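You operate a simulated robot arm through the tools that you are given. There is no shell and no other tool. Be economical: measure what you need, move in short steps, check, and stop when the job is done.

Carry out the task below with a simulated two-armed robot. There is one attempt and no reset: what you move stays moved.

## Task
Tune the remote to the channel card, switch it off and dock it.
Fine: hold the remote while the switch slides; set it square on the dock, then shut the remote dock lever. Set down upright: remote.

Only the result counts: the job must be done as asked and must still hold three seconds after the hand-in. Knocking over, shifting, dropping, spilling or breaking anything else fails it.

## Robot
Two 6-joint arms with two-finger parallel grippers on one trunk, on a base that drives. Base frame: it is fixed to the floor where the robot stands at the start and does not move with it; the origin is under the middle of the robot, x ahead of it, y to its left, z up; the surface under the hand at the start is at about z = 0.78. Lengths are in m, angles in degrees, forces in N, time in s.
The left shoulder is at the start at [0.06, 0.187, 1.122], the right one opposite. With the tool pointing down near the work surface each hand reaches from about 0.2 to 0.62 m from the robot's upright axis, wherever it stands, measured 20 degrees to its own side. Places, roughly: channel card [0.7, 0.1, 0.8]; remote dial [0.5, 0, 0.8]; remote dock [0.7, -0.1, 0.8]; remote dock lever [0.6, -0.2, 0.8]; remote switch [0.5, -0.1, 0.8]. Payload 1.57 kg a hand.
Tool frame (each hand has its own): the origin (TCP) lies between the finger pads and is the grasp point; the fingertips stand 0.03 m ahead of it; z points along the fingers, y is the line along which they close. The gripper opens to 0.11 m. The fingers are 0.024 m wide and 0.012 m thick; the gripper's body (0.048 by 0.112 m) begins 0.078 m behind the TCP.
Orientation is that of the tool frame in the base frame, as a unit quaternion [w, x, y, z]. With the fingers straight down and closing along the base's y, the tool's x points along the base's -x, its y along +y and its z along -z.

## Interface
- The arms move only by the tool servo_tool. It takes "left_steps", "right_steps" or both (then of equal length, played together; a hand with none holds still); each is a list of rows, each a list of 3 entries, a list of its own where there are three numbers: the shift along the tool's x, y, z in mm, then the turn, a rotation vector about the tool's x, y, z in degrees, then the finger opening in mm, from 0 to 110. In form: [[[dx, dy, dz], [rx, ry, rz], grip], ...]. A call has 1 to 12 rows; each row shifts and turns the commanded pose from where the row before left it, along the tool's axes as they then stand. A row lasts 0.2 s, in which the tool goes at most 0.05 m and 8.6 degrees; a call with a longer step from one row to the next is refused whole, and so is a gripper value outside its range. Where a pose cannot be reached the arm comes as near as it can. A force on the tool above 40 N (or 10 N above the force at the start of the call, whichever is more), or a blocked arm, ends the call early, and 0.2 s more pass. The fingers move at their own pace (about 0.153 m/s each) and stop on an object; they squeeze with about 27 N. The grip force told is the motor's: it shows also when the fingers shut on nothing. Time passes only in rows, and 0.2 s behind the last, so rows that do not move let the fingers close. It gives the time, the measured TCP pose, the force on the tool (base axes), the opening and the grip force at its end, in the units of the frame above (readings bear some noise), with the torque about the TCP (base axes, N m) and any sound that the robot's microphone picked up.
- Cameras (640 x 400 px; columns grow to the right, rows downward): "scene" is now at [0.0105, -0.0029, 1.6534]; the picture's right is [-0.04, -1.00, 0.00], its down [-0.84, 0.04, -0.55] and it looks along [0.55, -0.02, -0.84] (base axes); focal length 256 px, centre (320, 200). "left" rides on the left gripper at [0.07, -0.016, -0.141] in its tool frame; the picture's right is [0.23, 0.97, 0.00], its down [-0.86, 0.20, -0.48] and it looks along [-0.47, 0.11, 0.88] (tool axes); focal length 222 px, centre (320, 200). "right" rides on the right gripper at [0.07, 0.016, -0.141] in its tool frame; the picture's right is [-0.23, 0.97, 0.00], its down [-0.86, -0.20, -0.48] and it looks along [-0.47, -0.11, 0.88] (tool axes); focal length 222 px, centre (320, 200). There is no depth. A picture from a camera that has moved, and an enlarged one, comes with that camera's place and axes in the base frame and with its lens.
- capture(camera): a new picture of that camera. No time passes.
- slide_trunk(by): slides the trunk up (or, below 0, down) by that many m; the arms and the scene camera ride with it, the base frame stays. It gives what a move gives, with no picture.
- drive_base(legs): drives the robot by 1 to 6 legs, each [ahead, left, turn to the left] in m, m and degrees, along the robot's own axes; the way and the turn of a leg run together, so that a leg with both is an arc; at most 1.5 m and 180 degrees a leg. The arms and the cameras ride along, it lands a little off, and it stops where it bumps. It gives what a move gives.
- turn_head(pan, tilt): turns the head with the scene camera to pan (to the left, within 86 degrees either way) and tilt (down, from -29 to 69), counted from straight ahead of the robot. It gives what a move gives.
- zoom(camera, box): a new picture of the part [left, top, right, bottom] of that camera's present view, enlarged. No time passes.
- hand_in(): hands the job in; it is judged then, once.

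Go step by step. Nothing tells you exact positions but the pictures and the camera data: compare them with the known pose of the tool, close in by small moves and look again before you grip or let go. The budget is 120 turns and 88 pictures, counting those below and the enlarged ones. Unless the task says otherwise, let go and move clear before handing in, and close with one line.

The tools are called after "Call:" by a JSON object that holds its "fn" and its "kwargs". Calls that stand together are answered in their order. servo_tool: Moves the arms, as the interface text tells. Its arguments: {"type":"object","properties":{"left_steps":{"type":"array"},"right_steps":{"type":"array"}},"required":[]} The other tools are called the same way: slide_trunk (by) slides the trunk up or down; drive_base (legs) drives the base; turn_head (pan, tilt) turns the head that bears the scene camera; capture (camera) takes a picture; zoom (camera, box) takes an enlarged picture of a part of a camera's view; hand_in () hands the job in.

At the start:

```text
t: 0.0
left_position: [0.3893, 0.1139, 1.192]
left_ee_rot: [0.0, 0.0, 1.0, 0.0]
left_force: [0.2, -0.5, 0.5]
left_ft_torque: [-0.03, -0.05, 0.0]
left_grip_width: 0.1101
left_grip_force: 0.0
right_position: [0.3771, -0.2215, 1.21]
right_ee_rot: [0.0, 0.0, 1.0, 0.0]
right_force: [-0.4, 0.1, 0.6]
right_ft_torque: [0.0, 0.02, 0.01]
right_grip_width: 0.1099
right_grip_force: 0.0
trunk travel left (down, up): [-0.75, 0.24]
robot x, y, heading: [-0.0004, -0.0013, 0.0]
head pan, tilt: [-2.5, 56.9]
```

scene: 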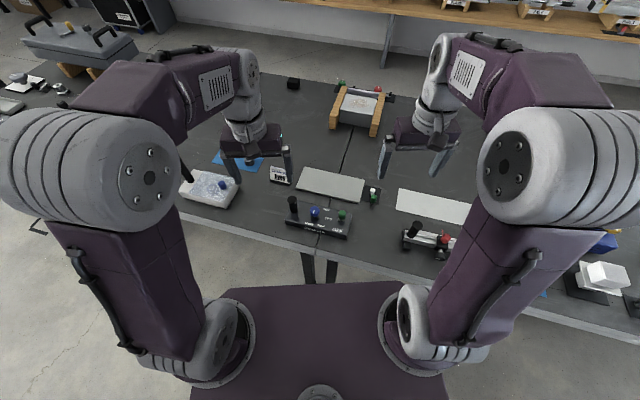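
right: 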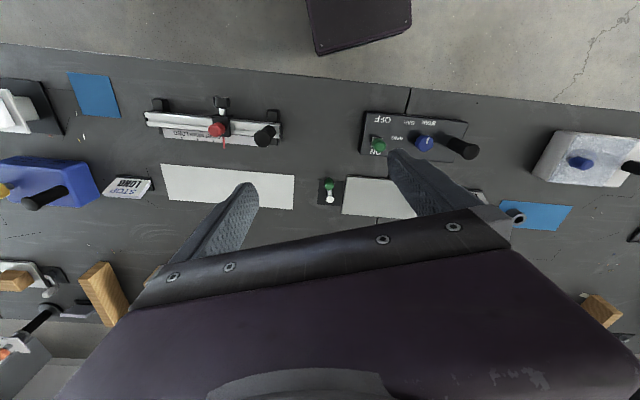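
left: 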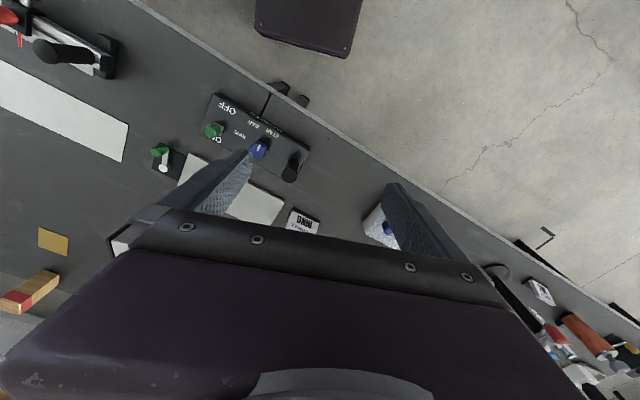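

The remote looks like the black box with a black post, a blue dial and a green switch. The dock seems to be the light plate behind it, with a green lever on the right. I'll zoom in on the details.

Call:
{"fn": "zoom", "kwargs": {"camera": "scene", "box": [260, 150, 400, 250]}}

Call:
{"fn": "zoom", "kwargs": {"camera": "left", "box": [130, 80, 340, 240]}}

Call:
{"fn": "zoom", "kwargs": {"camera": "right", "box": [310, 90, 510, 220]}}

```text
4.00 times, centred on (330, 200) of scene
camera zoom: at [0.0105, -0.0029, 1.6534], right [-0.04, -1.0, 0.0], down [-0.84, 0.04, -0.55], along [0.55, -0.02, -0.84], focal length 1023 px, centre (280, 200)
```

zoom: 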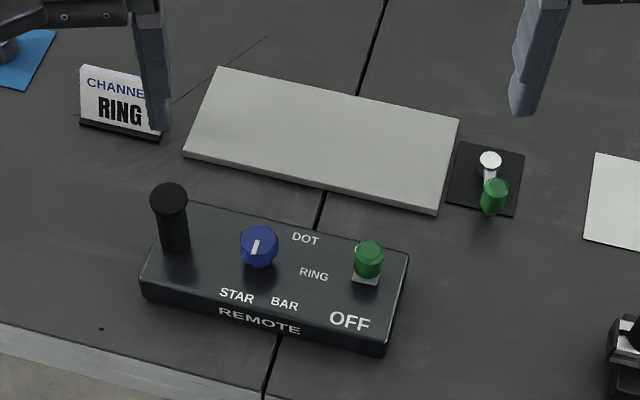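

```text
2.50 times, centred on (235, 160) of left
camera zoom: at [0.3198, 0.0973, 1.3325], right [-0.23, 0.97, 0.0], down [0.86, 0.2, 0.48], along [0.47, 0.11, -0.88], focal length 555 px, centre (532, 300)
```

zoom: 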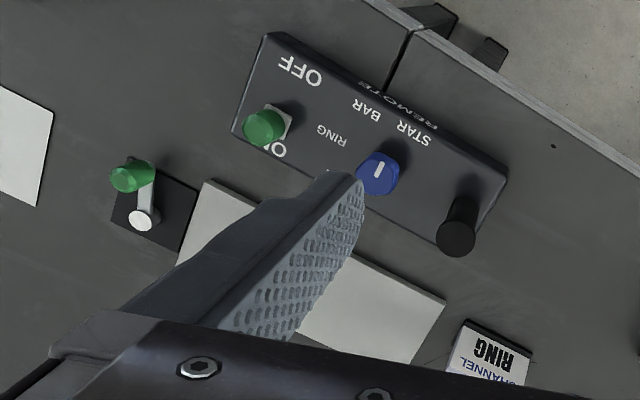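

```text
3.08 times, centred on (410, 155) of right
camera zoom: at [0.307, -0.204, 1.3513], right [0.23, 0.97, 0.0], down [0.86, -0.2, 0.48], along [0.47, -0.11, -0.88], focal length 684 px, centre (43, 338)
```

zoom: 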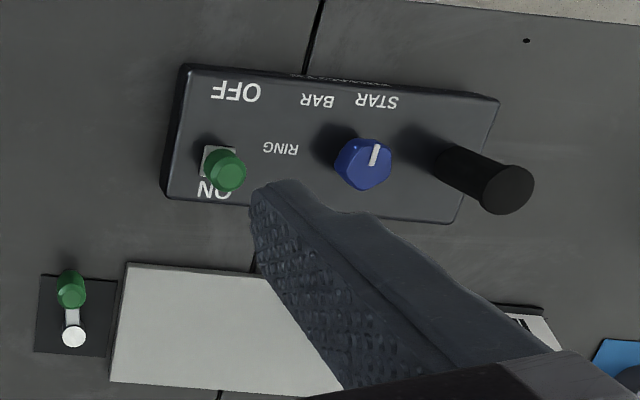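

The card reads RING, the dial points at STAR and the switch is ON. The dock is about 0.17 m beyond the remote, near the end of my reach, so I'll check how far the base can go forward.

Call:
{"fn": "turn_head", "kwargs": {"pan": 0, "tilt": 69}}

Call:
{"fn": "capture", "kwargs": {"camera": "scene"}}

```text
t: 0.7
left_position: [0.3896, 0.1118, 1.1909]
left_ee_rot: [0.0, 0.001, 1.0, 0.0]
left_force: [-0.1, 0.0, 0.4]
left_ft_torque: [0.02, -0.02, 0.0]
left_grip_width: 0.1101
left_grip_force: 0.0
right_position: [0.3767, -0.2216, 1.2099]
right_ee_rot: [-0.001, 0.0, 1.0, -0.001]
right_force: [0.1, 0.1, 0.4]
right_ft_torque: [-0.01, -0.02, 0.01]
right_grip_width: 0.1102
right_grip_force: 0.1
trunk travel left (down, up): [-0.75, 0.24]
robot x, y, heading: [0.0005, -0.0004, -0.0]
head pan, tilt: [0.0, 68.8]
```

```text
81 pictures are left
camera scene: at [-0.0036, 0.0002, 1.6404], right [0.0, -1.0, 0.0], down [-0.93, 0.0, -0.36], along [0.36, 0.0, -0.93], focal length 256 px, centre (320, 200)
```

scene: 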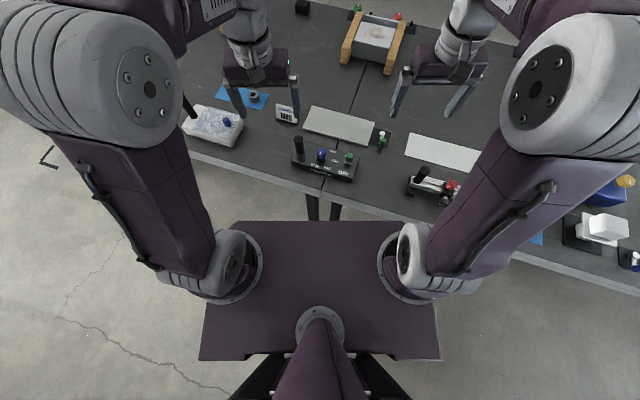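

What I took for a platform is only the shoulder plate, so there's room ahead. I'll turn right about 17° to line up with the table, then move ahead and left.

Call:
{"fn": "drive_base", "kwargs": {"legs": [[0, 0, -17.3], [0, 0.08, 0], [0.06, 0, 0]]}}

```text
t: 3.4
left_position: [0.4819, 0.0544, 1.1942]
left_ee_rot: [0.002, 0.148, 0.989, 0.0]
left_force: [0.3, -0.3, -0.7]
left_ft_torque: [0.0, -0.03, 0.02]
left_grip_width: 0.1103
left_grip_force: 0.1
right_position: [0.3709, -0.2612, 1.2119]
right_ee_rot: [0.003, 0.148, 0.989, 0.0]
right_force: [0.4, -0.6, 0.6]
right_ft_torque: [0.02, 0.0, -0.04]
right_grip_width: 0.1098
right_grip_force: 0.2
trunk travel left (down, up): [-0.75, 0.24]
robot x, y, heading: [0.0824, 0.0592, -17.0]
head pan, tilt: [0.0, 68.8]
```

Call:
{"fn": "drive_base", "kwargs": {"legs": [[0.06, 0, 0]]}}

Call:
{"fn": "turn_head", "kwargs": {"pan": 0, "tilt": 55}}

Call:
{"fn": "capture", "kwargs": {"camera": "scene"}}

```text
t: 4.3
left_position: [0.5373, 0.0404, 1.1937]
left_ee_rot: [0.002, 0.148, 0.989, -0.001]
left_force: [0.4, -0.5, 0.4]
left_ft_torque: [0.01, -0.05, -0.03]
left_grip_width: 0.11
left_grip_force: 0.0
right_position: [0.4272, -0.2758, 1.2127]
right_ee_rot: [0.003, 0.148, 0.989, -0.001]
right_force: [-0.2, -0.7, 0.1]
right_ft_torque: [0.0, -0.05, 0.0]
right_grip_width: 0.1101
right_grip_force: 0.1
trunk travel left (down, up): [-0.75, 0.24]
robot x, y, heading: [0.1366, 0.0446, -16.9]
head pan, tilt: [0.0, 68.8]
```

```text
t: 5.1
left_position: [0.5437, 0.0375, 1.1921]
left_ee_rot: [0.0, 0.148, 0.989, 0.0]
left_force: [0.1, 0.6, -1.1]
left_ft_torque: [-0.01, 0.03, 0.0]
left_grip_width: 0.1101
left_grip_force: 0.0
right_position: [0.4332, -0.2787, 1.2087]
right_ee_rot: [0.0, 0.148, 0.989, 0.0]
right_force: [-0.5, -0.4, 0.3]
right_ft_torque: [0.0, 0.03, 0.0]
right_grip_width: 0.11
right_grip_force: 0.2
trunk travel left (down, up): [-0.75, 0.24]
robot x, y, heading: [0.1365, 0.0438, -17.0]
head pan, tilt: [0.0, 55.0]
```

```text
80 pictures are left
camera scene: at [0.1507, 0.0391, 1.6557], right [-0.29, -0.96, 0.0], down [-0.78, 0.24, -0.57], along [0.55, -0.17, -0.82], focal length 256 px, centre (320, 200)
```

scene: 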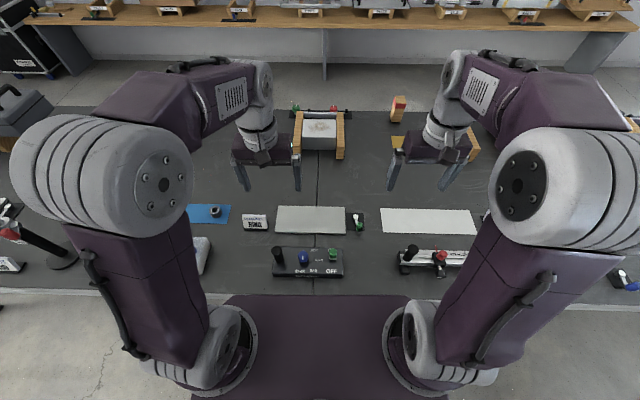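

Now well aligned with the table. I'll zoom in to measure precisely.

Call:
{"fn": "zoom", "kwargs": {"camera": "scene", "box": [260, 190, 380, 290]}}

```text
4.00 times, centred on (320, 240) of scene
camera zoom: at [0.1507, 0.0391, 1.6557], right [-0.29, -0.96, 0.0], down [-0.78, 0.24, -0.57], along [0.55, -0.17, -0.82], focal length 1023 px, centre (320, 40)
```

zoom: 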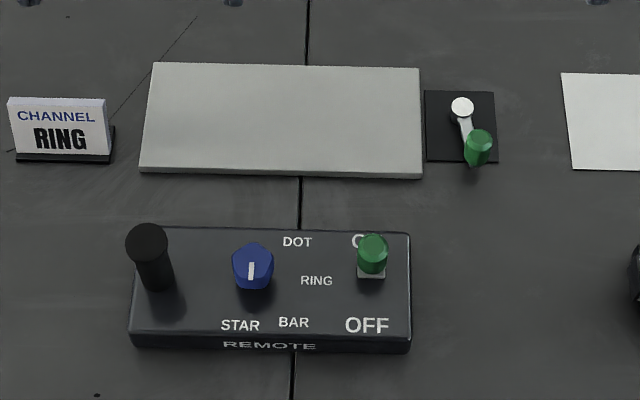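

The layout is clear now. I'll move the left hand aside and bring the right hand above the dial, pre-turned 45° clockwise, then check with its camera.

Call:
{"fn": "servo_tool", "kwargs": {"left_steps": [[[0, 40, 0], [0, 0, 0], 70], [[0, 40, 0], [0, 0, 0], 70], [[0, 40, 0], [0, 0, 0], 70], [[0, 20, 0], [0, 0, 0], 70], [[0, 0, 0], [0, 0, 0], 70], [[0, 0, 0], [0, 0, 0], 70], [[0, 0, 0], [0, 0, 0], 70], [[0, 0, 0], [0, 0, 0], 70], [[0, 0, 0], [0, 0, 0], 70], [[0, 0, 0], [0, 0, 0], 70], [[0, 0, 0], [0, 0, 0], 70], [[0, 0, 0], [0, 0, 0], 70]], "right_steps": [[[5, 39.7, 0], [0, 0, 0], 70], [[5, 39.7, 0], [0, 0, 0], 70], [[5, 39.7, 0], [0, 0, 0], 70], [[5, 39.7, 0], [0, 0, 0], 70], [[5, 39.7, 0], [0, 0, 0], 70], [[5, 39.7, 0], [0, 0, 0], 70], [[0, 39.7, 0], [0, 0, 0], 70], [[0, 0, 40], [0, 0, 8.5], 70], [[0, 0, 40], [0, 0, 8.5], 70], [[0, 0, 40], [0, 0, 8.5], 70], [[0, 0, 40], [0, 0, 8.5], 70], [[0, 0, 30], [0, 0, 8.5], 70]]}}

Call:
{"fn": "capture", "kwargs": {"camera": "right"}}

Call:
{"fn": "zoom", "kwargs": {"camera": "scene", "box": [260, 190, 380, 290]}}

```text
t: 7.7
left_position: [0.5841, 0.1747, 1.1909]
left_ee_rot: [0.0, 0.148, 0.989, 0.0]
left_force: [0.2, -0.1, -0.5]
left_ft_torque: [-0.01, -0.01, 0.02]
left_grip_width: 0.0698
left_grip_force: 0.0
right_position: [0.4868, -0.0013, 1.0204]
right_ee_rot: [0.0, 0.497, 0.868, 0.0]
right_force: [0.0, -0.5, -0.6]
right_ft_torque: [0.01, 0.02, -0.02]
right_grip_width: 0.07
right_grip_force: 0.1
trunk travel left (down, up): [-0.75, 0.24]
robot x, y, heading: [0.1369, 0.0437, -17.3]
head pan, tilt: [0.0, 55.0]
```

```text
78 pictures are left
camera right: at [0.4662, 0.0673, 1.1622], right [0.96, 0.3, 0.0], down [0.26, -0.84, 0.48], along [0.14, -0.46, -0.88], focal length 222 px, centre (320, 200)
```

right: 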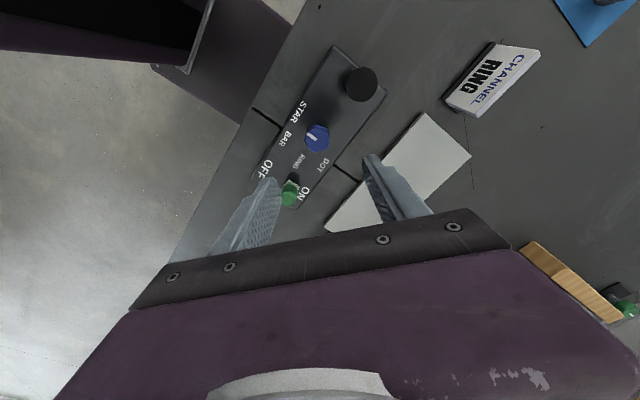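

```text
4.00 times, centred on (320, 240) of scene
camera zoom: at [0.1497, 0.0401, 1.6558], right [-0.29, -0.96, 0.0], down [-0.78, 0.24, -0.57], along [0.55, -0.17, -0.82], focal length 1023 px, centre (320, 40)
```

zoom: 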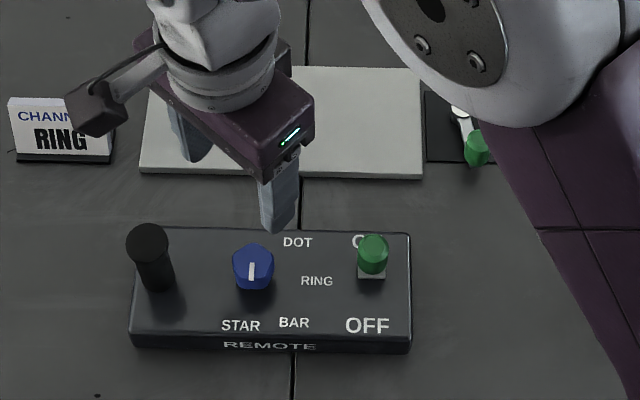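

The two cameras agree on the dial's position to within about 3 mm. I'll descend to just above it and check again.

Call:
{"fn": "servo_tool", "kwargs": {"right_steps": [[[0, -2, 40], [0, 0, 0], 70], [[0, 0, 40], [0, 0, 0], 70], [[0, 0, 38], [0, 0, 0], 70], [[0, 0, 0], [0, 0, 0], 70]]}}

Call:
{"fn": "zoom", "kwargs": {"camera": "right", "box": [220, 90, 420, 215]}}

Call:
{"fn": "zoom", "kwargs": {"camera": "scene", "box": [260, 220, 360, 290]}}

```text
t: 8.7
left_position: [0.583, 0.1742, 1.1907]
left_ee_rot: [0.001, 0.148, 0.989, 0.0]
left_force: [-0.8, 0.6, 0.9]
left_ft_torque: [-0.02, 0.02, 0.04]
left_grip_width: 0.0699
left_grip_force: 0.2
right_position: [0.4849, -0.0031, 0.9007]
right_ee_rot: [0.0, 0.497, 0.868, 0.0]
right_force: [0.4, 0.0, -1.0]
right_ft_torque: [-0.02, 0.0, -0.04]
right_grip_width: 0.07
right_grip_force: 0.1
trunk travel left (down, up): [-0.75, 0.24]
robot x, y, heading: [0.1374, 0.0394, -16.9]
head pan, tilt: [0.0, 55.0]
```

```text
3.20 times, centred on (320, 152) of right
camera zoom: at [0.4634, 0.065, 1.042], right [0.95, 0.3, 0.0], down [0.26, -0.84, 0.48], along [0.14, -0.46, -0.88], focal length 711 px, centre (320, 352)
```

zoom: 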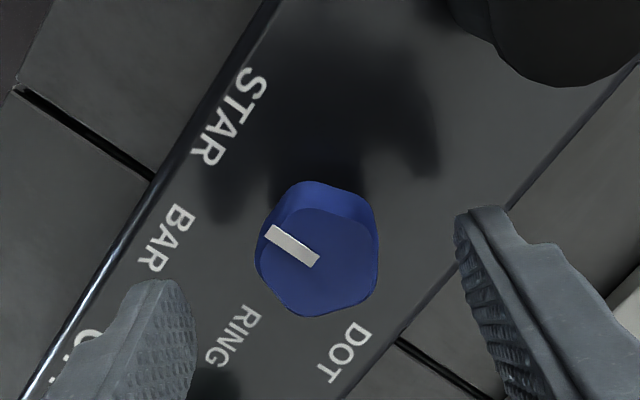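

```text
5.71 times, centred on (310, 255) of scene
camera zoom: at [0.1485, 0.0398, 1.6558], right [-0.29, -0.96, 0.0], down [-0.78, 0.24, -0.57], along [0.55, -0.17, -0.82], focal length 1461 px, centre (377, -114)
```

zoom: 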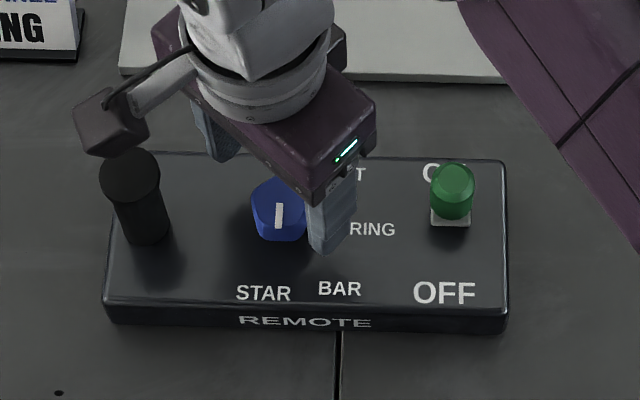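

The TCP is centred on the dial. The pointer is about 85° clockwise of RING as seen from above, so I'll descend and grip.

Call:
{"fn": "servo_tool", "kwargs": {"right_steps": [[[0, 0, 20], [0, 0, 0], 70], [[0, 0, 20], [0, 0, 0], 70], [[0, 0, 0], [0, 0, 0], 50], [[0, 0, 0], [0, 0, 0], 40], [[0, 0, 0], [0, 0, 0], 20], [[0, 0, 0], [0, 0, 0], 20]]}}

Call:
{"fn": "zoom", "kwargs": {"camera": "scene", "box": [260, 220, 360, 290]}}

```text
t: 10.1
left_position: [0.584, 0.1744, 1.1921]
left_ee_rot: [0.0, 0.148, 0.989, -0.001]
left_force: [1.3, 0.3, 0.3]
left_ft_torque: [0.0, -0.05, 0.05]
left_grip_width: 0.0702
left_grip_force: 0.0
right_position: [0.4849, -0.006, 0.8627]
right_ee_rot: [0.0, 0.496, 0.868, 0.0]
right_force: [0.6, 1.1, -0.1]
right_ft_torque: [-0.05, -0.08, -0.02]
right_grip_width: 0.0345
right_grip_force: 26.6
trunk travel left (down, up): [-0.75, 0.24]
robot x, y, heading: [0.1364, 0.0431, -16.8]
head pan, tilt: [0.0, 55.0]
```

```text
5.71 times, centred on (310, 255) of scene
camera zoom: at [0.1489, 0.04, 1.6558], right [-0.29, -0.96, 0.0], down [-0.78, 0.24, -0.57], along [0.55, -0.17, -0.82], focal length 1461 px, centre (377, -114)
```

zoom: 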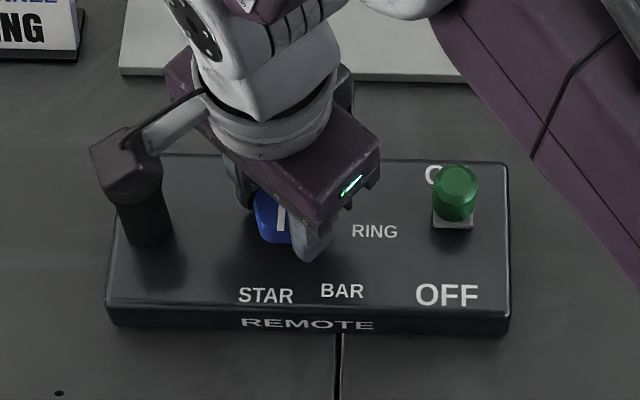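

The dial is gripped at 34.5 mm, so I'll turn it 84° anticlockwise.

Call:
{"fn": "servo_tool", "kwargs": {"right_steps": [[[0, 0, 0], [0, 0, -8.4], 20], [[0, 0, 0], [0, 0, -8.4], 20], [[0, 0, 0], [0, 0, -8.4], 20], [[0, 0, 0], [0, 0, -8.4], 20], [[0, 0, 0], [0, 0, -8.4], 20], [[0, 0, 0], [0, 0, -8.4], 20], [[0, 0, 0], [0, 0, -8.4], 20], [[0, 0, 0], [0, 0, -8.4], 20], [[0, 0, 0], [0, 0, -8.4], 20], [[0, 0, 0], [0, 0, -8.4], 20]]}}

Call:
{"fn": "zoom", "kwargs": {"camera": "scene", "box": [260, 220, 360, 290]}}

Call:
{"fn": "zoom", "kwargs": {"camera": "right", "box": [220, 90, 420, 215]}}

```text
t: 12.3
left_position: [0.5828, 0.1746, 1.1918]
left_ee_rot: [0.001, 0.147, 0.989, -0.001]
left_force: [-0.3, -0.4, -0.9]
left_ft_torque: [0.0, -0.01, 0.0]
left_grip_width: 0.07
left_grip_force: 0.0
right_position: [0.4811, -0.0037, 0.8636]
right_ee_rot: [-0.001, -0.213, 0.977, -0.001]
right_force: [-7.3, 3.2, -1.9]
right_ft_torque: [0.07, 0.36, -0.4]
right_grip_width: 0.0353
right_grip_force: 26.7
trunk travel left (down, up): [-0.75, 0.24]
robot x, y, heading: [0.1377, 0.0455, -17.1]
head pan, tilt: [0.0, 55.0]
```

```text
5.71 times, centred on (310, 255) of scene
camera zoom: at [0.1475, 0.041, 1.6558], right [-0.29, -0.96, 0.0], down [-0.78, 0.24, -0.57], along [0.55, -0.17, -0.82], focal length 1461 px, centre (377, -114)
```

zoom: 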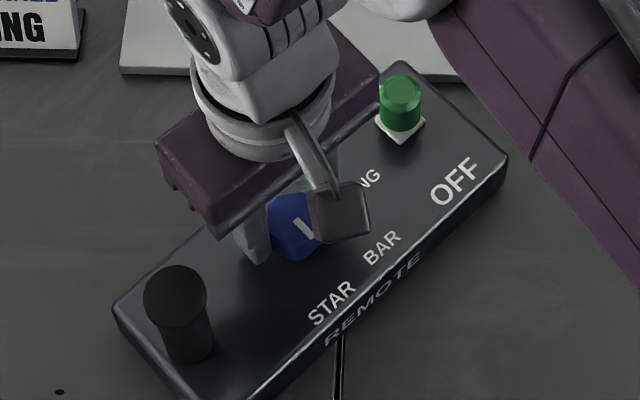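

```text
3.20 times, centred on (320, 152) of right
camera zoom: at [0.4115, -0.0176, 1.004], right [-0.2, 0.98, 0.0], down [0.86, 0.18, 0.48], along [0.47, 0.09, -0.88], focal length 711 px, centre (320, 352)
```

zoom: 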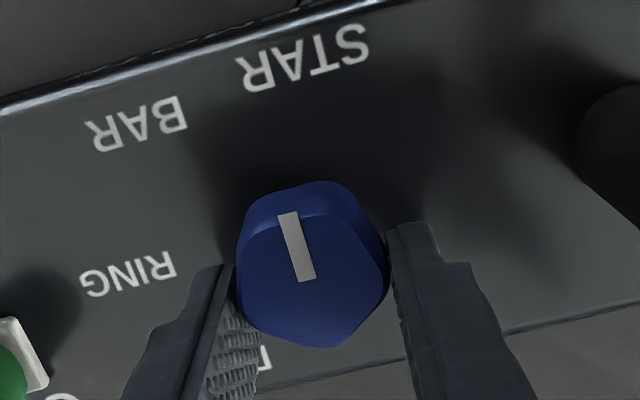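

The whole remote turned with the dial, about 37°, until it met the dock edge, and then the fingers slipped. I'll turn it back while still gripping. After that I'll hold the post with the left hand.

Call:
{"fn": "servo_tool", "kwargs": {"right_steps": [[[0, 0, 0], [0, 0, 7.4], 20], [[0, 0, 0], [0, 0, 7.4], 20], [[0, 0, 0], [0, 0, 7.4], 20], [[0, 0, 0], [0, 0, 7.4], 20], [[0, 0, 0], [0, 0, 7.4], 20]]}}

Call:
{"fn": "zoom", "kwargs": {"camera": "scene", "box": [260, 190, 380, 290]}}

```text
t: 13.5
left_position: [0.5839, 0.1748, 1.1913]
left_ee_rot: [0.0, 0.148, 0.989, 0.001]
left_force: [0.3, 0.4, -0.2]
left_ft_torque: [0.02, -0.01, 0.01]
left_grip_width: 0.0702
left_grip_force: 0.0
right_position: [0.4822, -0.0062, 0.8618]
right_ee_rot: [0.0, 0.11, 0.994, 0.0]
right_force: [1.8, -0.8, 1.4]
right_ft_torque: [-0.12, -0.31, -0.03]
right_grip_width: 0.0354
right_grip_force: 26.8
trunk travel left (down, up): [-0.75, 0.24]
robot x, y, heading: [0.1344, 0.0463, -17.1]
head pan, tilt: [0.0, 55.0]
```

```text
4.00 times, centred on (320, 240) of scene
camera zoom: at [0.1487, 0.0397, 1.6558], right [-0.29, -0.96, 0.0], down [-0.78, 0.24, -0.57], along [0.55, -0.17, -0.82], focal length 1023 px, centre (320, 40)
```

zoom: 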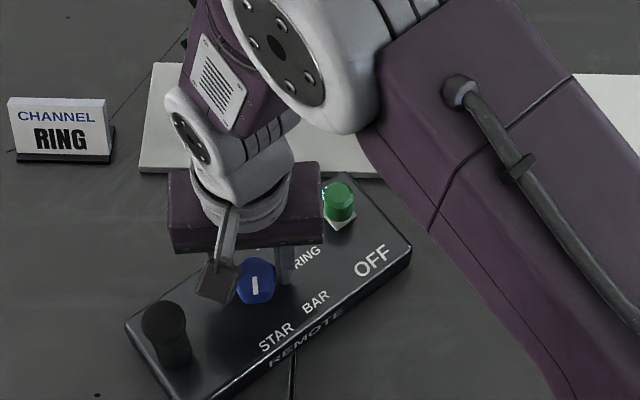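

The dial can move relative to the remote, so the remote must be held. I'll release and back the right hand away, then bring the left hand over the post with its fingers closing across the remote's short axis.

Call:
{"fn": "servo_tool", "kwargs": {"left_steps": [[[0, 0, 0], [0, 0, 7.9], 70], [[0, 0, 0], [0, 0, 7.9], 70], [[0, 0, 0], [0, 0, 7.9], 70], [[0, 0, 0], [0, 0, 7.9], 70], [[0, 0, 0], [0, 0, 7.9], 70], [[0, 0, 0], [0, 0, 7.9], 70], [[0, 0, 0], [0, 0, 7.6], 70], [[-13.5, -40, 0], [0, 0, 0], 70], [[-13.5, -40, 0], [0, 0, 0], 70], [[-13.5, -40, 0], [0, 0, 0], 70], [[-13.5, -40, 0], [0, 0, 0], 70], [[0, 0, 40], [0, 0, 0], 70]], "right_steps": [[[0, 0, 0], [0, 0, 0], 70], [[0, 0, 0], [0, 0, 0], 70], [[0, 0, -50], [0, 0, 0], 70], [[0, 0, -50], [0, 0, 0], 70], [[0, -45, -30], [0, 0, 0], 70], [[0, -45, 0], [0, 0, 0], 70], [[0, -45, 0], [0, 0, 0], 70], [[0, -45, 0], [0, 0, 0], 70], [[0, 0, 0], [0, 0, 0], 70], [[0, 0, 0], [0, 0, 0], 70], [[0, 0, 0], [0, 0, 0], 70], [[0, 0, 0], [0, 0, 0], 70]]}}

Call:
{"fn": "capture", "kwargs": {"camera": "left"}}

Call:
{"fn": "zoom", "kwargs": {"camera": "scene", "box": [260, 190, 380, 290]}}

```text
refused: row 5 steps farther than a row can; nothing moved
```

```text
70 pictures are left
camera left: at [0.5116, 0.1794, 1.3323], right [0.07, 1.0, 0.0], down [0.88, -0.06, 0.48], along [0.48, -0.03, -0.88], focal length 222 px, centre (320, 200)
```

left: 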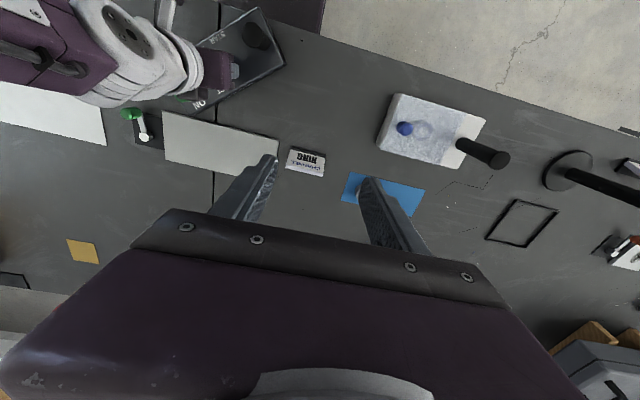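

```text
4.00 times, centred on (320, 240) of scene
camera zoom: at [0.1487, 0.0397, 1.6558], right [-0.29, -0.96, 0.0], down [-0.78, 0.24, -0.57], along [0.55, -0.17, -0.82], focal length 1023 px, centre (320, 40)
```

zoom: 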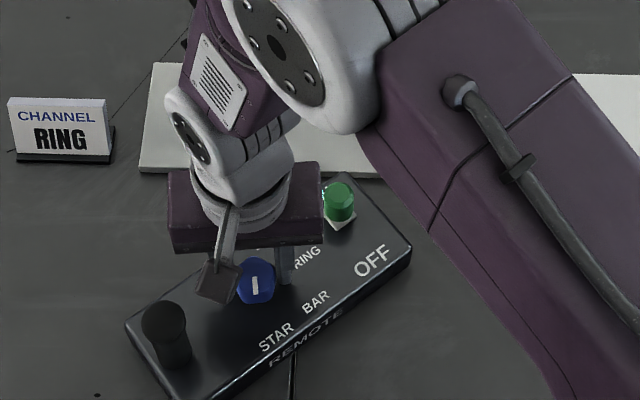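

One row was too long, so nothing moved. I'll resend it with shorter steps.

Call:
{"fn": "servo_tool", "kwargs": {"left_steps": [[[0, 0, 0], [0, 0, 7.9], 70], [[0, 0, 0], [0, 0, 7.9], 70], [[0, 0, 0], [0, 0, 7.9], 70], [[0, 0, 0], [0, 0, 7.9], 70], [[0, 0, 0], [0, 0, 7.9], 70], [[0, 0, 0], [0, 0, 7.9], 70], [[0, 0, 0], [0, 0, 7.6], 70], [[-13.5, -40, 0], [0, 0, 0], 70], [[-13.5, -40, 0], [0, 0, 0], 70], [[-13.5, -40, 0], [0, 0, 0], 70], [[-13.5, -40, 0], [0, 0, 0], 70], [[0, 0, 40], [0, 0, 0], 70]], "right_steps": [[[0, 0, 0], [0, 0, 0], 70], [[0, 0, 0], [0, 0, 0], 70], [[0, 0, -48], [0, 0, 0], 70], [[0, 0, -48], [0, 0, 0], 70], [[0, -30, -30], [0, 0, 0], 70], [[0, -45, 0], [0, 0, 0], 70], [[0, -45, 0], [0, 0, 0], 70], [[0, -45, 0], [0, 0, 0], 70], [[0, 0, 0], [0, 0, 0], 70], [[0, 0, 0], [0, 0, 0], 70], [[0, 0, 0], [0, 0, 0], 70], [[0, 0, 0], [0, 0, 0], 70]]}}

Call:
{"fn": "capture", "kwargs": {"camera": "left"}}

Call:
{"fn": "zoom", "kwargs": {"camera": "scene", "box": [260, 190, 380, 290]}}

```text
t: 16.1
left_position: [0.4496, 0.0754, 1.1526]
left_ee_rot: [0.0, 0.588, 0.809, 0.0]
left_force: [0.2, 0.4, -0.7]
left_ft_torque: [0.01, 0.01, -0.01]
left_grip_width: 0.0701
left_grip_force: 0.0
right_position: [0.4455, -0.162, 0.9888]
right_ee_rot: [-0.001, 0.109, 0.994, 0.001]
right_force: [-0.7, 0.2, 0.6]
right_ft_torque: [-0.03, 0.06, 0.01]
right_grip_width: 0.07
right_grip_force: 0.0
trunk travel left (down, up): [-0.75, 0.24]
robot x, y, heading: [0.1381, 0.0435, -16.7]
head pan, tilt: [0.0, 55.0]
```

```text
68 pictures are left
camera left: at [0.411, 0.1361, 1.2942], right [0.86, 0.52, 0.0], down [0.45, -0.75, 0.48], along [0.25, -0.41, -0.88], focal length 222 px, centre (320, 200)
```

left: 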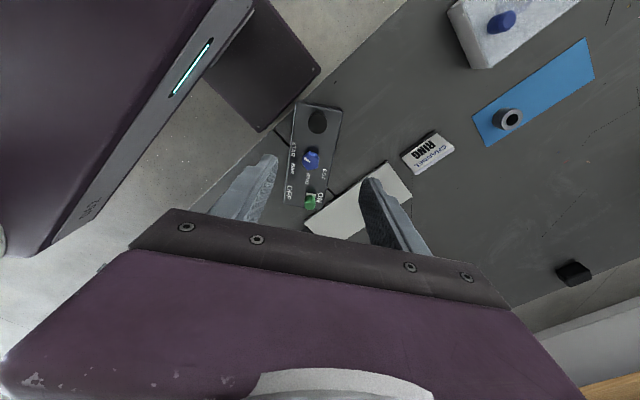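

```text
4.00 times, centred on (320, 240) of scene
camera zoom: at [0.151, 0.04, 1.6558], right [-0.29, -0.96, 0.0], down [-0.78, 0.24, -0.57], along [0.55, -0.17, -0.82], focal length 1023 px, centre (320, 40)
```

zoom: 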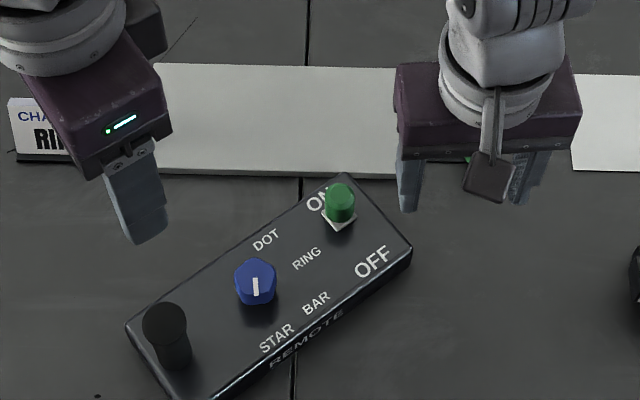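

The remote sits at about 35° yaw and is fully visible now. I'll tilt the left hand 25° outward, descend to just above the post and check.

Call:
{"fn": "servo_tool", "kwargs": {"left_steps": [[[4, -8, 0], [0, 0, 0], 70], [[0, 0, 0], [0, -8.4, 0], 70], [[0, 0, 0], [0, -8.4, 0], 70], [[0, 0, 0], [0, -8.2, 0], 70], [[16.9, 0, 36.3], [0, 0, 0], 70], [[16.9, 0, 36.3], [0, 0, 0], 70], [[16.9, 0, 36.3], [0, 0, 0], 70], [[16.9, 0, 36.3], [0, 0, 0], 70], [[16.9, 0, 36.3], [0, 0, 0], 70], [[0, 0, 0], [0, 0, 0], 70]]}}

Call:
{"fn": "capture", "kwargs": {"camera": "left"}}

Call:
{"fn": "zoom", "kwargs": {"camera": "scene", "box": [260, 190, 380, 290]}}

```text
t: 18.3
left_position: [0.4932, 0.058, 0.9831]
left_ee_rot: [0.174, 0.574, 0.79, -0.128]
left_force: [0.0, 0.2, 0.0]
left_ft_torque: [-0.02, -0.01, 0.0]
left_grip_width: 0.0699
left_grip_force: 0.1
left hand out of reach, approached as far as the arm can: row 5, 6, 7, 8, 9
right_position: [0.4445, -0.1611, 0.9887]
right_ee_rot: [0.001, 0.109, 0.994, -0.001]
right_force: [0.9, -0.5, -0.5]
right_ft_torque: [0.0, -0.01, 0.01]
right_grip_width: 0.07
right_grip_force: 0.0
trunk travel left (down, up): [-0.75, 0.24]
robot x, y, heading: [0.1349, 0.0438, -17.1]
head pan, tilt: [0.0, 55.0]
```

```text
66 pictures are left
camera left: at [0.4392, 0.17, 1.0817], right [0.86, 0.5, -0.1], down [0.37, -0.48, 0.79], along [0.35, -0.72, -0.6], focal length 222 px, centre (320, 200)
```

left: 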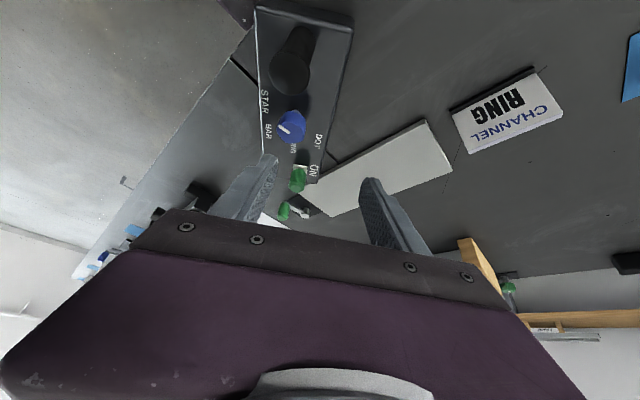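

```text
4.00 times, centred on (320, 240) of scene
camera zoom: at [0.1474, 0.0401, 1.6558], right [-0.29, -0.96, 0.0], down [-0.78, 0.24, -0.57], along [0.55, -0.17, -0.82], focal length 1023 px, centre (320, 40)
```

zoom: 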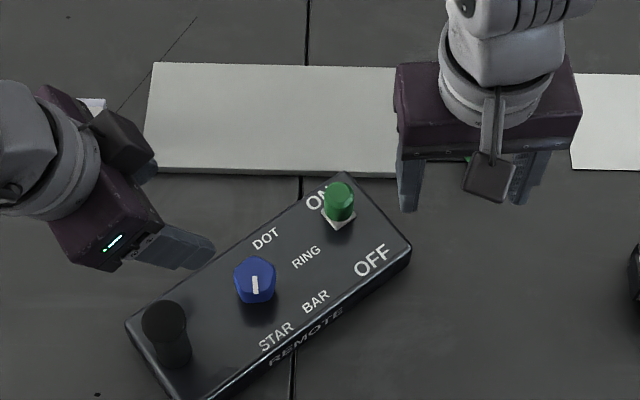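

That tilt can't be reached so close to the body. I'll reduce the tilt to about 10° and look at where the hand actually goes.

Call:
{"fn": "servo_tool", "kwargs": {"left_steps": [[[0, 0, -20], [0, 7.5, 0], 70], [[0, 0, 0], [0, 7.5, 0], 70], [[0, 0, 0], [0, 0, 0], 70]]}}

```text
t: 19.1
left_position: [0.4861, 0.0629, 0.9982]
left_ee_rot: [0.094, 0.585, 0.801, -0.084]
left_force: [0.3, 0.3, 0.6]
left_ft_torque: [-0.01, -0.01, 0.03]
left_grip_width: 0.0698
left_grip_force: 0.1
left hand out of reach, approached as far as the arm can: row 1, 2
right_position: [0.4464, -0.1605, 0.9894]
right_ee_rot: [0.0, 0.108, 0.994, 0.0]
right_force: [0.3, 0.0, 0.2]
right_ft_torque: [0.01, 0.02, -0.01]
right_grip_width: 0.0699
right_grip_force: 0.0
trunk travel left (down, up): [-0.75, 0.24]
robot x, y, heading: [0.1365, 0.0406, -17.3]
head pan, tilt: [0.0, 55.0]
```

I'll back the base 8 cm to give the left arm room.

Call:
{"fn": "drive_base", "kwargs": {"legs": [[-0.08, 0, 0]]}}

Call:
{"fn": "servo_tool", "kwargs": {"left_steps": [[[0, 0, 0], [0, 0, 0], 70], [[0, 0, 0], [0, 0, 0], 70]]}}

Call:
{"fn": "zoom", "kwargs": {"camera": "scene", "box": [240, 150, 400, 250]}}

```text
t: 20.1
left_position: [0.4084, 0.0865, 0.9973]
left_ee_rot: [0.093, 0.584, 0.802, -0.084]
left_force: [-0.1, 0.7, 0.1]
left_ft_torque: [0.0, 0.01, 0.03]
left_grip_width: 0.0699
left_grip_force: 0.0
right_position: [0.3673, -0.1377, 0.9884]
right_ee_rot: [0.0, 0.108, 0.994, 0.0]
right_force: [0.3, 0.2, 0.2]
right_ft_torque: [-0.02, -0.01, 0.0]
right_grip_width: 0.0699
right_grip_force: 0.0
trunk travel left (down, up): [-0.75, 0.24]
robot x, y, heading: [0.0616, 0.0659, -16.9]
head pan, tilt: [0.0, 55.0]
```

```text
t: 20.7
left_position: [0.4072, 0.0867, 0.9986]
left_ee_rot: [0.093, 0.584, 0.802, -0.085]
left_force: [-0.2, 0.5, -0.3]
left_ft_torque: [-0.01, -0.03, -0.01]
left_grip_width: 0.0702
left_grip_force: 0.1
right_position: [0.3672, -0.1379, 0.9907]
right_ee_rot: [0.0, 0.108, 0.994, -0.001]
right_force: [-0.1, 0.1, 0.2]
right_ft_torque: [0.02, -0.01, -0.03]
right_grip_width: 0.07
right_grip_force: 0.0
trunk travel left (down, up): [-0.75, 0.24]
robot x, y, heading: [0.0581, 0.069, -16.8]
head pan, tilt: [0.0, 55.0]
```

```text
4.00 times, centred on (320, 200) of scene
camera zoom: at [0.0699, 0.064, 1.6558], right [-0.29, -0.96, 0.0], down [-0.78, 0.24, -0.57], along [0.55, -0.17, -0.82], focal length 1023 px, centre (320, 200)
```

zoom: 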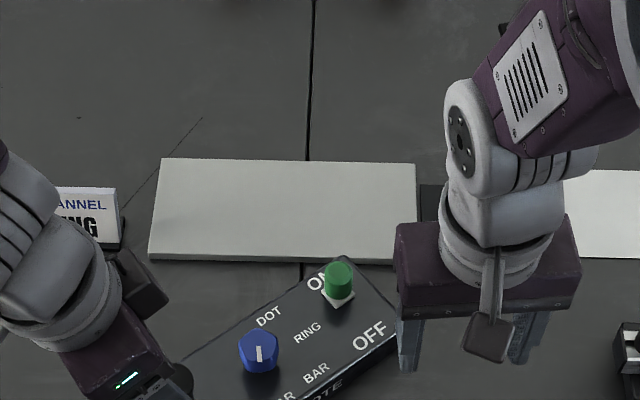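

I'll shift the left hand over the post at its present height and check the alignment.

Call:
{"fn": "servo_tool", "kwargs": {"left_steps": [[[-18.9, 28.7, 4.9], [0, 0, 0], 70], [[0, 0, 0], [0, 0, 0], 70]]}}

Call:
{"fn": "capture", "kwargs": {"camera": "left"}}

Call:
{"fn": "turn_head", "kwargs": {"pan": 0, "tilt": 62}}

Call:
{"fn": "zoom", "kwargs": {"camera": "scene", "box": [240, 150, 400, 250]}}

```text
t: 21.3
left_position: [0.4403, 0.0801, 0.997]
left_ee_rot: [0.094, 0.584, 0.802, -0.083]
left_force: [-0.7, -0.1, -0.8]
left_ft_torque: [-0.01, 0.0, 0.03]
left_grip_width: 0.0699
left_grip_force: 0.1
right_position: [0.3668, -0.1368, 0.9892]
right_ee_rot: [0.0, 0.108, 0.994, 0.0]
right_force: [0.0, -0.5, -0.5]
right_ft_torque: [0.0, 0.0, 0.02]
right_grip_width: 0.0701
right_grip_force: 0.1
trunk travel left (down, up): [-0.75, 0.24]
robot x, y, heading: [0.0556, 0.0674, -17.0]
head pan, tilt: [0.0, 55.0]
```

```text
63 pictures are left
camera left: at [0.3959, 0.174, 1.1159], right [0.86, 0.51, -0.08], down [0.42, -0.61, 0.67], along [0.29, -0.61, -0.74], focal length 222 px, centre (320, 200)
```

left: 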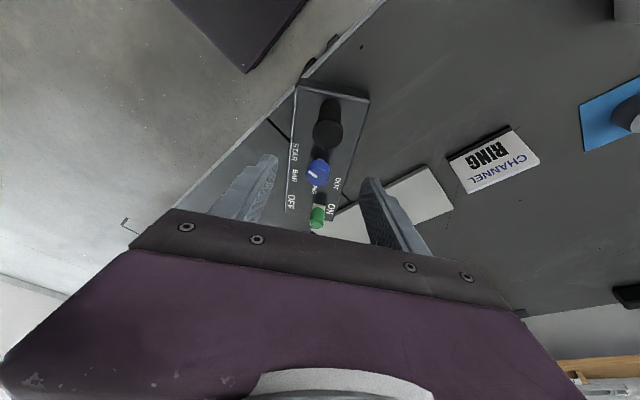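

```text
t: 22.0
left_position: [0.4392, 0.0795, 0.9964]
left_ee_rot: [0.093, 0.584, 0.802, -0.084]
left_force: [0.5, -0.3, -0.5]
left_ft_torque: [-0.01, 0.01, 0.0]
left_grip_width: 0.0701
left_grip_force: 0.1
right_position: [0.3669, -0.1367, 0.989]
right_ee_rot: [0.001, 0.108, 0.994, -0.001]
right_force: [-0.8, 0.4, -0.3]
right_ft_torque: [0.01, 0.0, 0.02]
right_grip_width: 0.0702
right_grip_force: 0.0
trunk travel left (down, up): [-0.75, 0.24]
robot x, y, heading: [0.0569, 0.0637, -16.7]
head pan, tilt: [0.0, 62.0]
```

```text
4.00 times, centred on (320, 200) of scene
camera zoom: at [0.0616, 0.0664, 1.6475], right [-0.29, -0.96, 0.0], down [-0.84, 0.26, -0.47], along [0.45, -0.14, -0.88], focal length 1023 px, centre (320, 200)
```

zoom: 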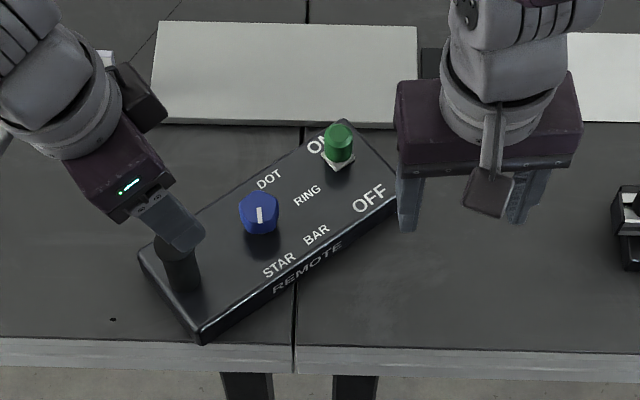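

Call:
{"fn": "zoom", "kwargs": {"camera": "left", "box": [240, 70, 400, 190]}}

```text
3.33 times, centred on (320, 130) of left
camera zoom: at [0.3958, 0.174, 1.1159], right [0.86, 0.51, -0.08], down [0.42, -0.61, 0.67], along [0.29, -0.61, -0.74], focal length 740 px, centre (320, 433)
```

zoom: 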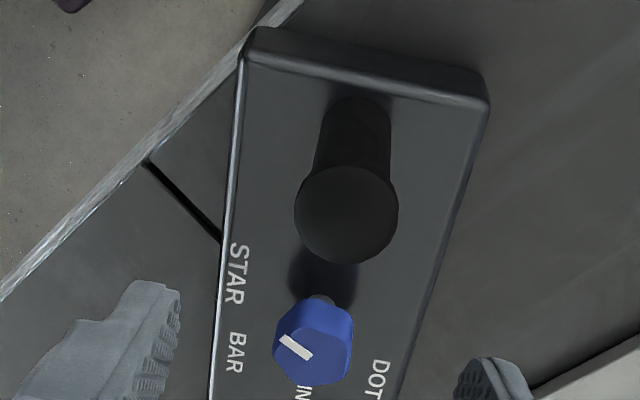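

The TCP is centred on the post within 2 mm, so I'll descend and grip it.

Call:
{"fn": "servo_tool", "kwargs": {"left_steps": [[[10, 1, 38.7], [0, 0, 0], 70], [[10, 0, 38.7], [0, 0, 0], 70], [[10, 0, 38.7], [0, 0, 0], 70], [[0, 0, 0], [0, 0, 0], 70], [[0, 0, 0], [0, 0, 0], 40], [[0, 0, 0], [0, 0, 0], 15], [[0, 0, 0], [0, 0, 0], 15]]}}

Call:
{"fn": "zoom", "kwargs": {"camera": "scene", "box": [240, 150, 400, 250]}}

```text
t: 23.6
left_position: [0.447, 0.0766, 0.8834]
left_ee_rot: [0.092, 0.584, 0.802, -0.086]
left_force: [2.1, 3.1, 6.1]
left_ft_torque: [0.44, -0.65, 0.08]
left_grip_width: 0.028
left_grip_force: 27.4
left hand out of reach, approached as far as the arm can: row 3
right_position: [0.3674, -0.138, 0.9878]
right_ee_rot: [0.0, 0.108, 0.994, 0.0]
right_force: [-0.4, 0.1, -0.5]
right_ft_torque: [0.01, 0.03, 0.0]
right_grip_width: 0.0703
right_grip_force: 0.1
trunk travel left (down, up): [-0.75, 0.24]
robot x, y, heading: [0.0576, 0.0661, -16.7]
head pan, tilt: [0.0, 62.0]
```

```text
4.00 times, centred on (320, 200) of scene
camera zoom: at [0.0619, 0.0668, 1.6475], right [-0.29, -0.96, 0.0], down [-0.84, 0.26, -0.47], along [0.45, -0.14, -0.88], focal length 1023 px, centre (320, 200)
```

zoom: 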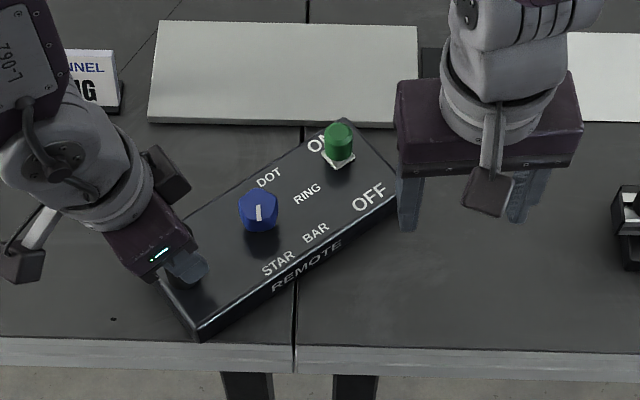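

The post is held at 28 mm diameter. My last dial grip was about 12 mm off-centre, which explains the slip, and the dial is now near (0.470, 0.000). I'll bring the right hand over it, rotated so its camera stays away from the left hand.

Call:
{"fn": "servo_tool", "kwargs": {"right_steps": [[[0, 0, 0], [0, 0, -7.1], 60], [[0, 0, 0], [0, 0, -7.1], 60], [[0, 0, 0], [0, 0, -7.1], 60], [[0, 0, 0], [0, 0, -7.1], 60], [[0, 0, 0], [0, 0, -7.0], 60], [[-37.3, 21.7, 0], [0, 0, 0], 60], [[-37.3, 21.7, 0], [0, 0, 0], 60], [[-37.3, 21.7, 0], [0, 0, 0], 60], [[-37.3, 21.7, 0], [0, 0, 0], 60], [[0, 0, 30], [0, 0, 0], 60], [[0, 0, 30], [0, 0, 0], 60], [[0, 0, 0], [0, 0, 0], 60]]}}

Call:
{"fn": "zoom", "kwargs": {"camera": "right", "box": [220, 90, 420, 215]}}

Call:
{"fn": "zoom", "kwargs": {"camera": "scene", "box": [240, 150, 400, 250]}}

```text
t: 26.2
left_position: [0.445, 0.0755, 0.8822]
left_ee_rot: [0.092, 0.584, 0.802, -0.085]
left_force: [0.9, -1.9, 13.9]
left_ft_torque: [0.07, -0.94, -0.14]
left_grip_width: 0.0277
left_grip_force: 26.8
right_position: [0.471, -0.0018, 0.9287]
right_ee_rot: [0.001, -0.199, 0.98, 0.0]
right_force: [-0.2, 0.1, 0.1]
right_ft_torque: [0.02, 0.02, 0.0]
right_grip_width: 0.0597
right_grip_force: 0.2
trunk travel left (down, up): [-0.75, 0.24]
robot x, y, heading: [0.0563, 0.0641, -16.6]
head pan, tilt: [0.0, 62.0]
```

```text
3.20 times, centred on (320, 152) of right
camera zoom: at [0.3989, -0.0127, 1.0692], right [-0.17, 0.99, 0.0], down [0.86, 0.15, 0.48], along [0.47, 0.08, -0.88], focal length 711 px, centre (320, 352)
```

zoom: 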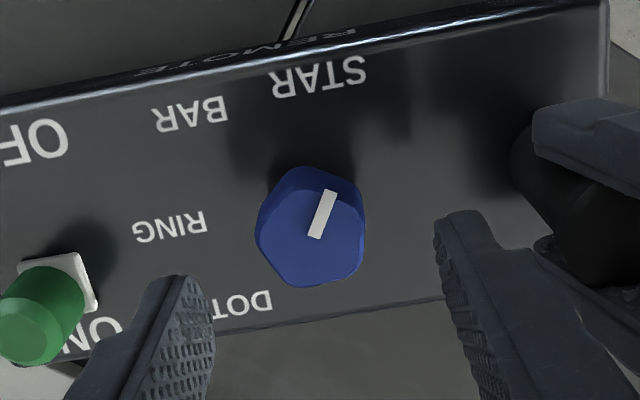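

```text
4.00 times, centred on (320, 200) of scene
camera zoom: at [0.0606, 0.0659, 1.6475], right [-0.29, -0.96, 0.0], down [-0.84, 0.26, -0.47], along [0.45, -0.14, -0.88], focal length 1023 px, centre (320, 200)
```

zoom: 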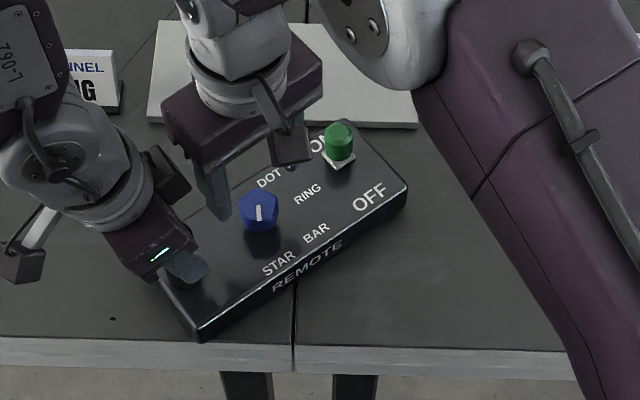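

The dial is centred, and RING lies about 117° anticlockwise of the pointer. I'll descend, grip and turn in two strokes of about 60°.

Call:
{"fn": "servo_tool", "kwargs": {"right_steps": [[[-2, 0, 33], [0, 0, 0], 60], [[0, 0, 33], [0, 0, 0], 60], [[0, 0, 0], [0, 0, 0], 40], [[0, 0, 0], [0, 0, 0], 15], [[0, 0, 0], [0, 0, 0], 15], [[0, 0, 0], [0, 0, -8.5], 15], [[0, 0, 0], [0, 0, -8.5], 15], [[0, 0, 0], [0, 0, -8.5], 15], [[0, 0, 0], [0, 0, -8.5], 15], [[0, 0, 0], [0, 0, -8.5], 15], [[0, 0, 0], [0, 0, -8.5], 15], [[0, 0, 0], [0, 0, -8.5], 15]]}}

Call:
{"fn": "zoom", "kwargs": {"camera": "right", "box": [220, 90, 420, 215]}}

Call:
{"fn": "zoom", "kwargs": {"camera": "scene", "box": [240, 150, 400, 250]}}

```text
t: 27.7
left_position: [0.4436, 0.0769, 0.881]
left_ee_rot: [0.091, 0.585, 0.802, -0.085]
left_force: [0.2, -0.7, 6.9]
left_ft_torque: [0.2, -1.0, 0.13]
left_grip_width: 0.028
left_grip_force: 27.0
right_position: [0.4726, -0.0014, 0.8639]
right_ee_rot: [0.001, -0.273, 0.962, 0.001]
right_force: [-0.7, -2.5, 4.8]
right_ft_torque: [0.76, 0.75, -0.13]
right_grip_width: 0.0349
right_grip_force: 27.0
trunk travel left (down, up): [-0.75, 0.24]
robot x, y, heading: [0.0581, 0.0675, -17.0]
head pan, tilt: [0.0, 62.0]
stopped in row 7 (left hand): the force on the tool passed its limit at 44 N (the readings are from after the stop); the commanded pose is now the measured one
```

```text
3.20 times, centred on (320, 152) of right
camera zoom: at [0.4043, -0.0244, 1.0051], right [-0.32, 0.95, 0.0], down [0.83, 0.28, 0.48], along [0.46, 0.15, -0.88], focal length 711 px, centre (320, 352)
```

zoom: 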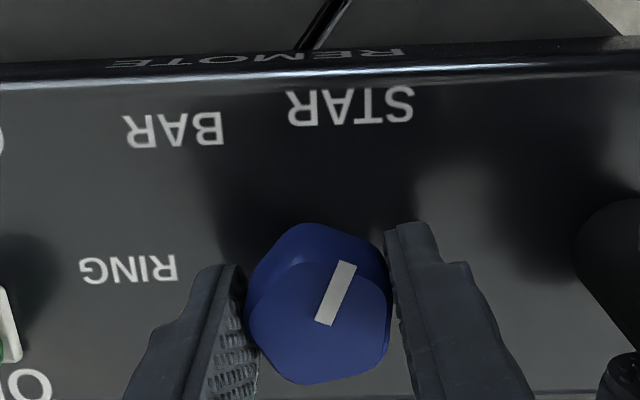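

```text
4.00 times, centred on (320, 200) of scene
camera zoom: at [0.0606, 0.0656, 1.6472], right [-0.29, -0.96, 0.0], down [-0.84, 0.26, -0.47], along [0.45, -0.14, -0.88], focal length 1023 px, centre (320, 200)
```

zoom: 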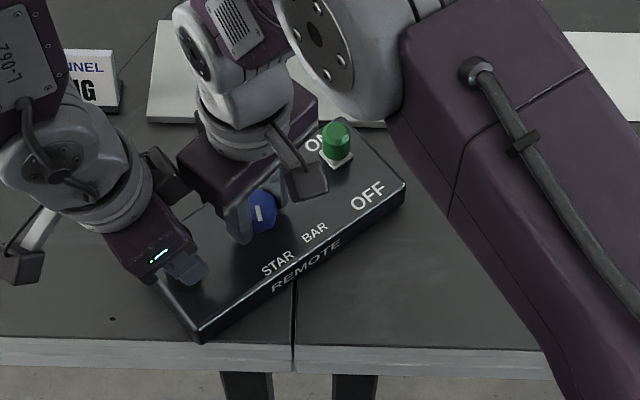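

The right gripper's body bumped the left hand's body after about 9°. I'll pull the right hand off and square the remote with the left hand, so the right gripper can work with its long side parallel to the left one.

Call:
{"fn": "servo_tool", "kwargs": {"right_steps": [[[0, 0, 0], [0, 0, 0], 60], [[0, 0, 0], [0, 0, 0], 60], [[0, 0, -45], [0, 0, 0], 60], [[0, 0, -45], [0, 0, 0], 60], [[21, -34, 0], [0, 0, 0], 60], [[21, -34, 0], [0, 0, 0], 60], [[21, -34, 0], [0, 0, 0], 60], [[0, 0, 0], [0, 0, 0], 60]]}}

Call:
{"fn": "servo_tool", "kwargs": {"left_steps": [[[-3.4, 10.7, 0.9], [1.75, 0, 6.78], 15], [[-2.1, 11.1, 0.5], [1.75, 0, 6.78], 15], [[-0.8, 11.3, 0.2], [1.75, 0, 6.78], 15], [[0.6, 11.3, -0.1], [1.75, 0, 6.78], 15], [[2, 11.1, -0.5], [1.75, 0, 6.78], 15], [[0, 0, 0], [0, 0, 0], 15]]}}

Call:
{"fn": "zoom", "kwargs": {"camera": "scene", "box": [240, 150, 400, 250]}}

```text
t: 29.5
left_position: [0.4435, 0.0765, 0.882]
left_ee_rot: [0.09, 0.583, 0.803, -0.085]
left_force: [0.0, 1.7, 14.5]
left_ft_torque: [0.52, -0.83, 0.11]
left_grip_width: 0.0278
left_grip_force: 26.7
right_position: [0.471, -0.1224, 0.9544]
right_ee_rot: [0.002, -0.274, 0.962, -0.001]
right_force: [-0.1, 0.0, -0.4]
right_ft_torque: [0.01, 0.0, 0.02]
right_grip_width: 0.0599
right_grip_force: 0.1
trunk travel left (down, up): [-0.75, 0.24]
robot x, y, heading: [0.062, 0.0678, -16.9]
head pan, tilt: [0.0, 62.0]
```

```text
t: 30.9
left_position: [0.4975, 0.0773, 0.881]
left_ee_rot: [0.068, 0.798, 0.587, -0.115]
left_force: [-8.2, 4.3, 29.4]
left_ft_torque: [0.03, -0.81, -0.09]
left_grip_width: 0.0272
left_grip_force: 26.8
right_position: [0.4685, -0.122, 0.9558]
right_ee_rot: [0.003, -0.273, 0.962, -0.001]
right_force: [0.2, -0.4, -0.2]
right_ft_torque: [0.02, -0.03, -0.02]
right_grip_width: 0.0602
right_grip_force: 0.2
trunk travel left (down, up): [-0.75, 0.24]
robot x, y, heading: [0.0627, 0.0671, -17.0]
head pan, tilt: [0.0, 62.0]
```

```text
4.00 times, centred on (320, 200) of scene
camera zoom: at [0.0562, 0.0671, 1.6476], right [-0.29, -0.96, 0.0], down [-0.84, 0.26, -0.47], along [0.45, -0.14, -0.88], focal length 1023 px, centre (320, 200)
```

zoom: 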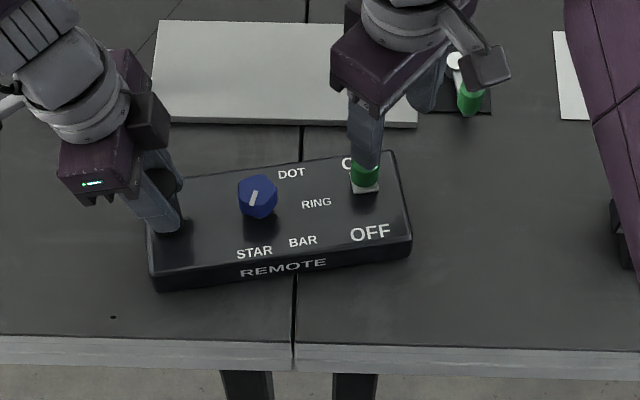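

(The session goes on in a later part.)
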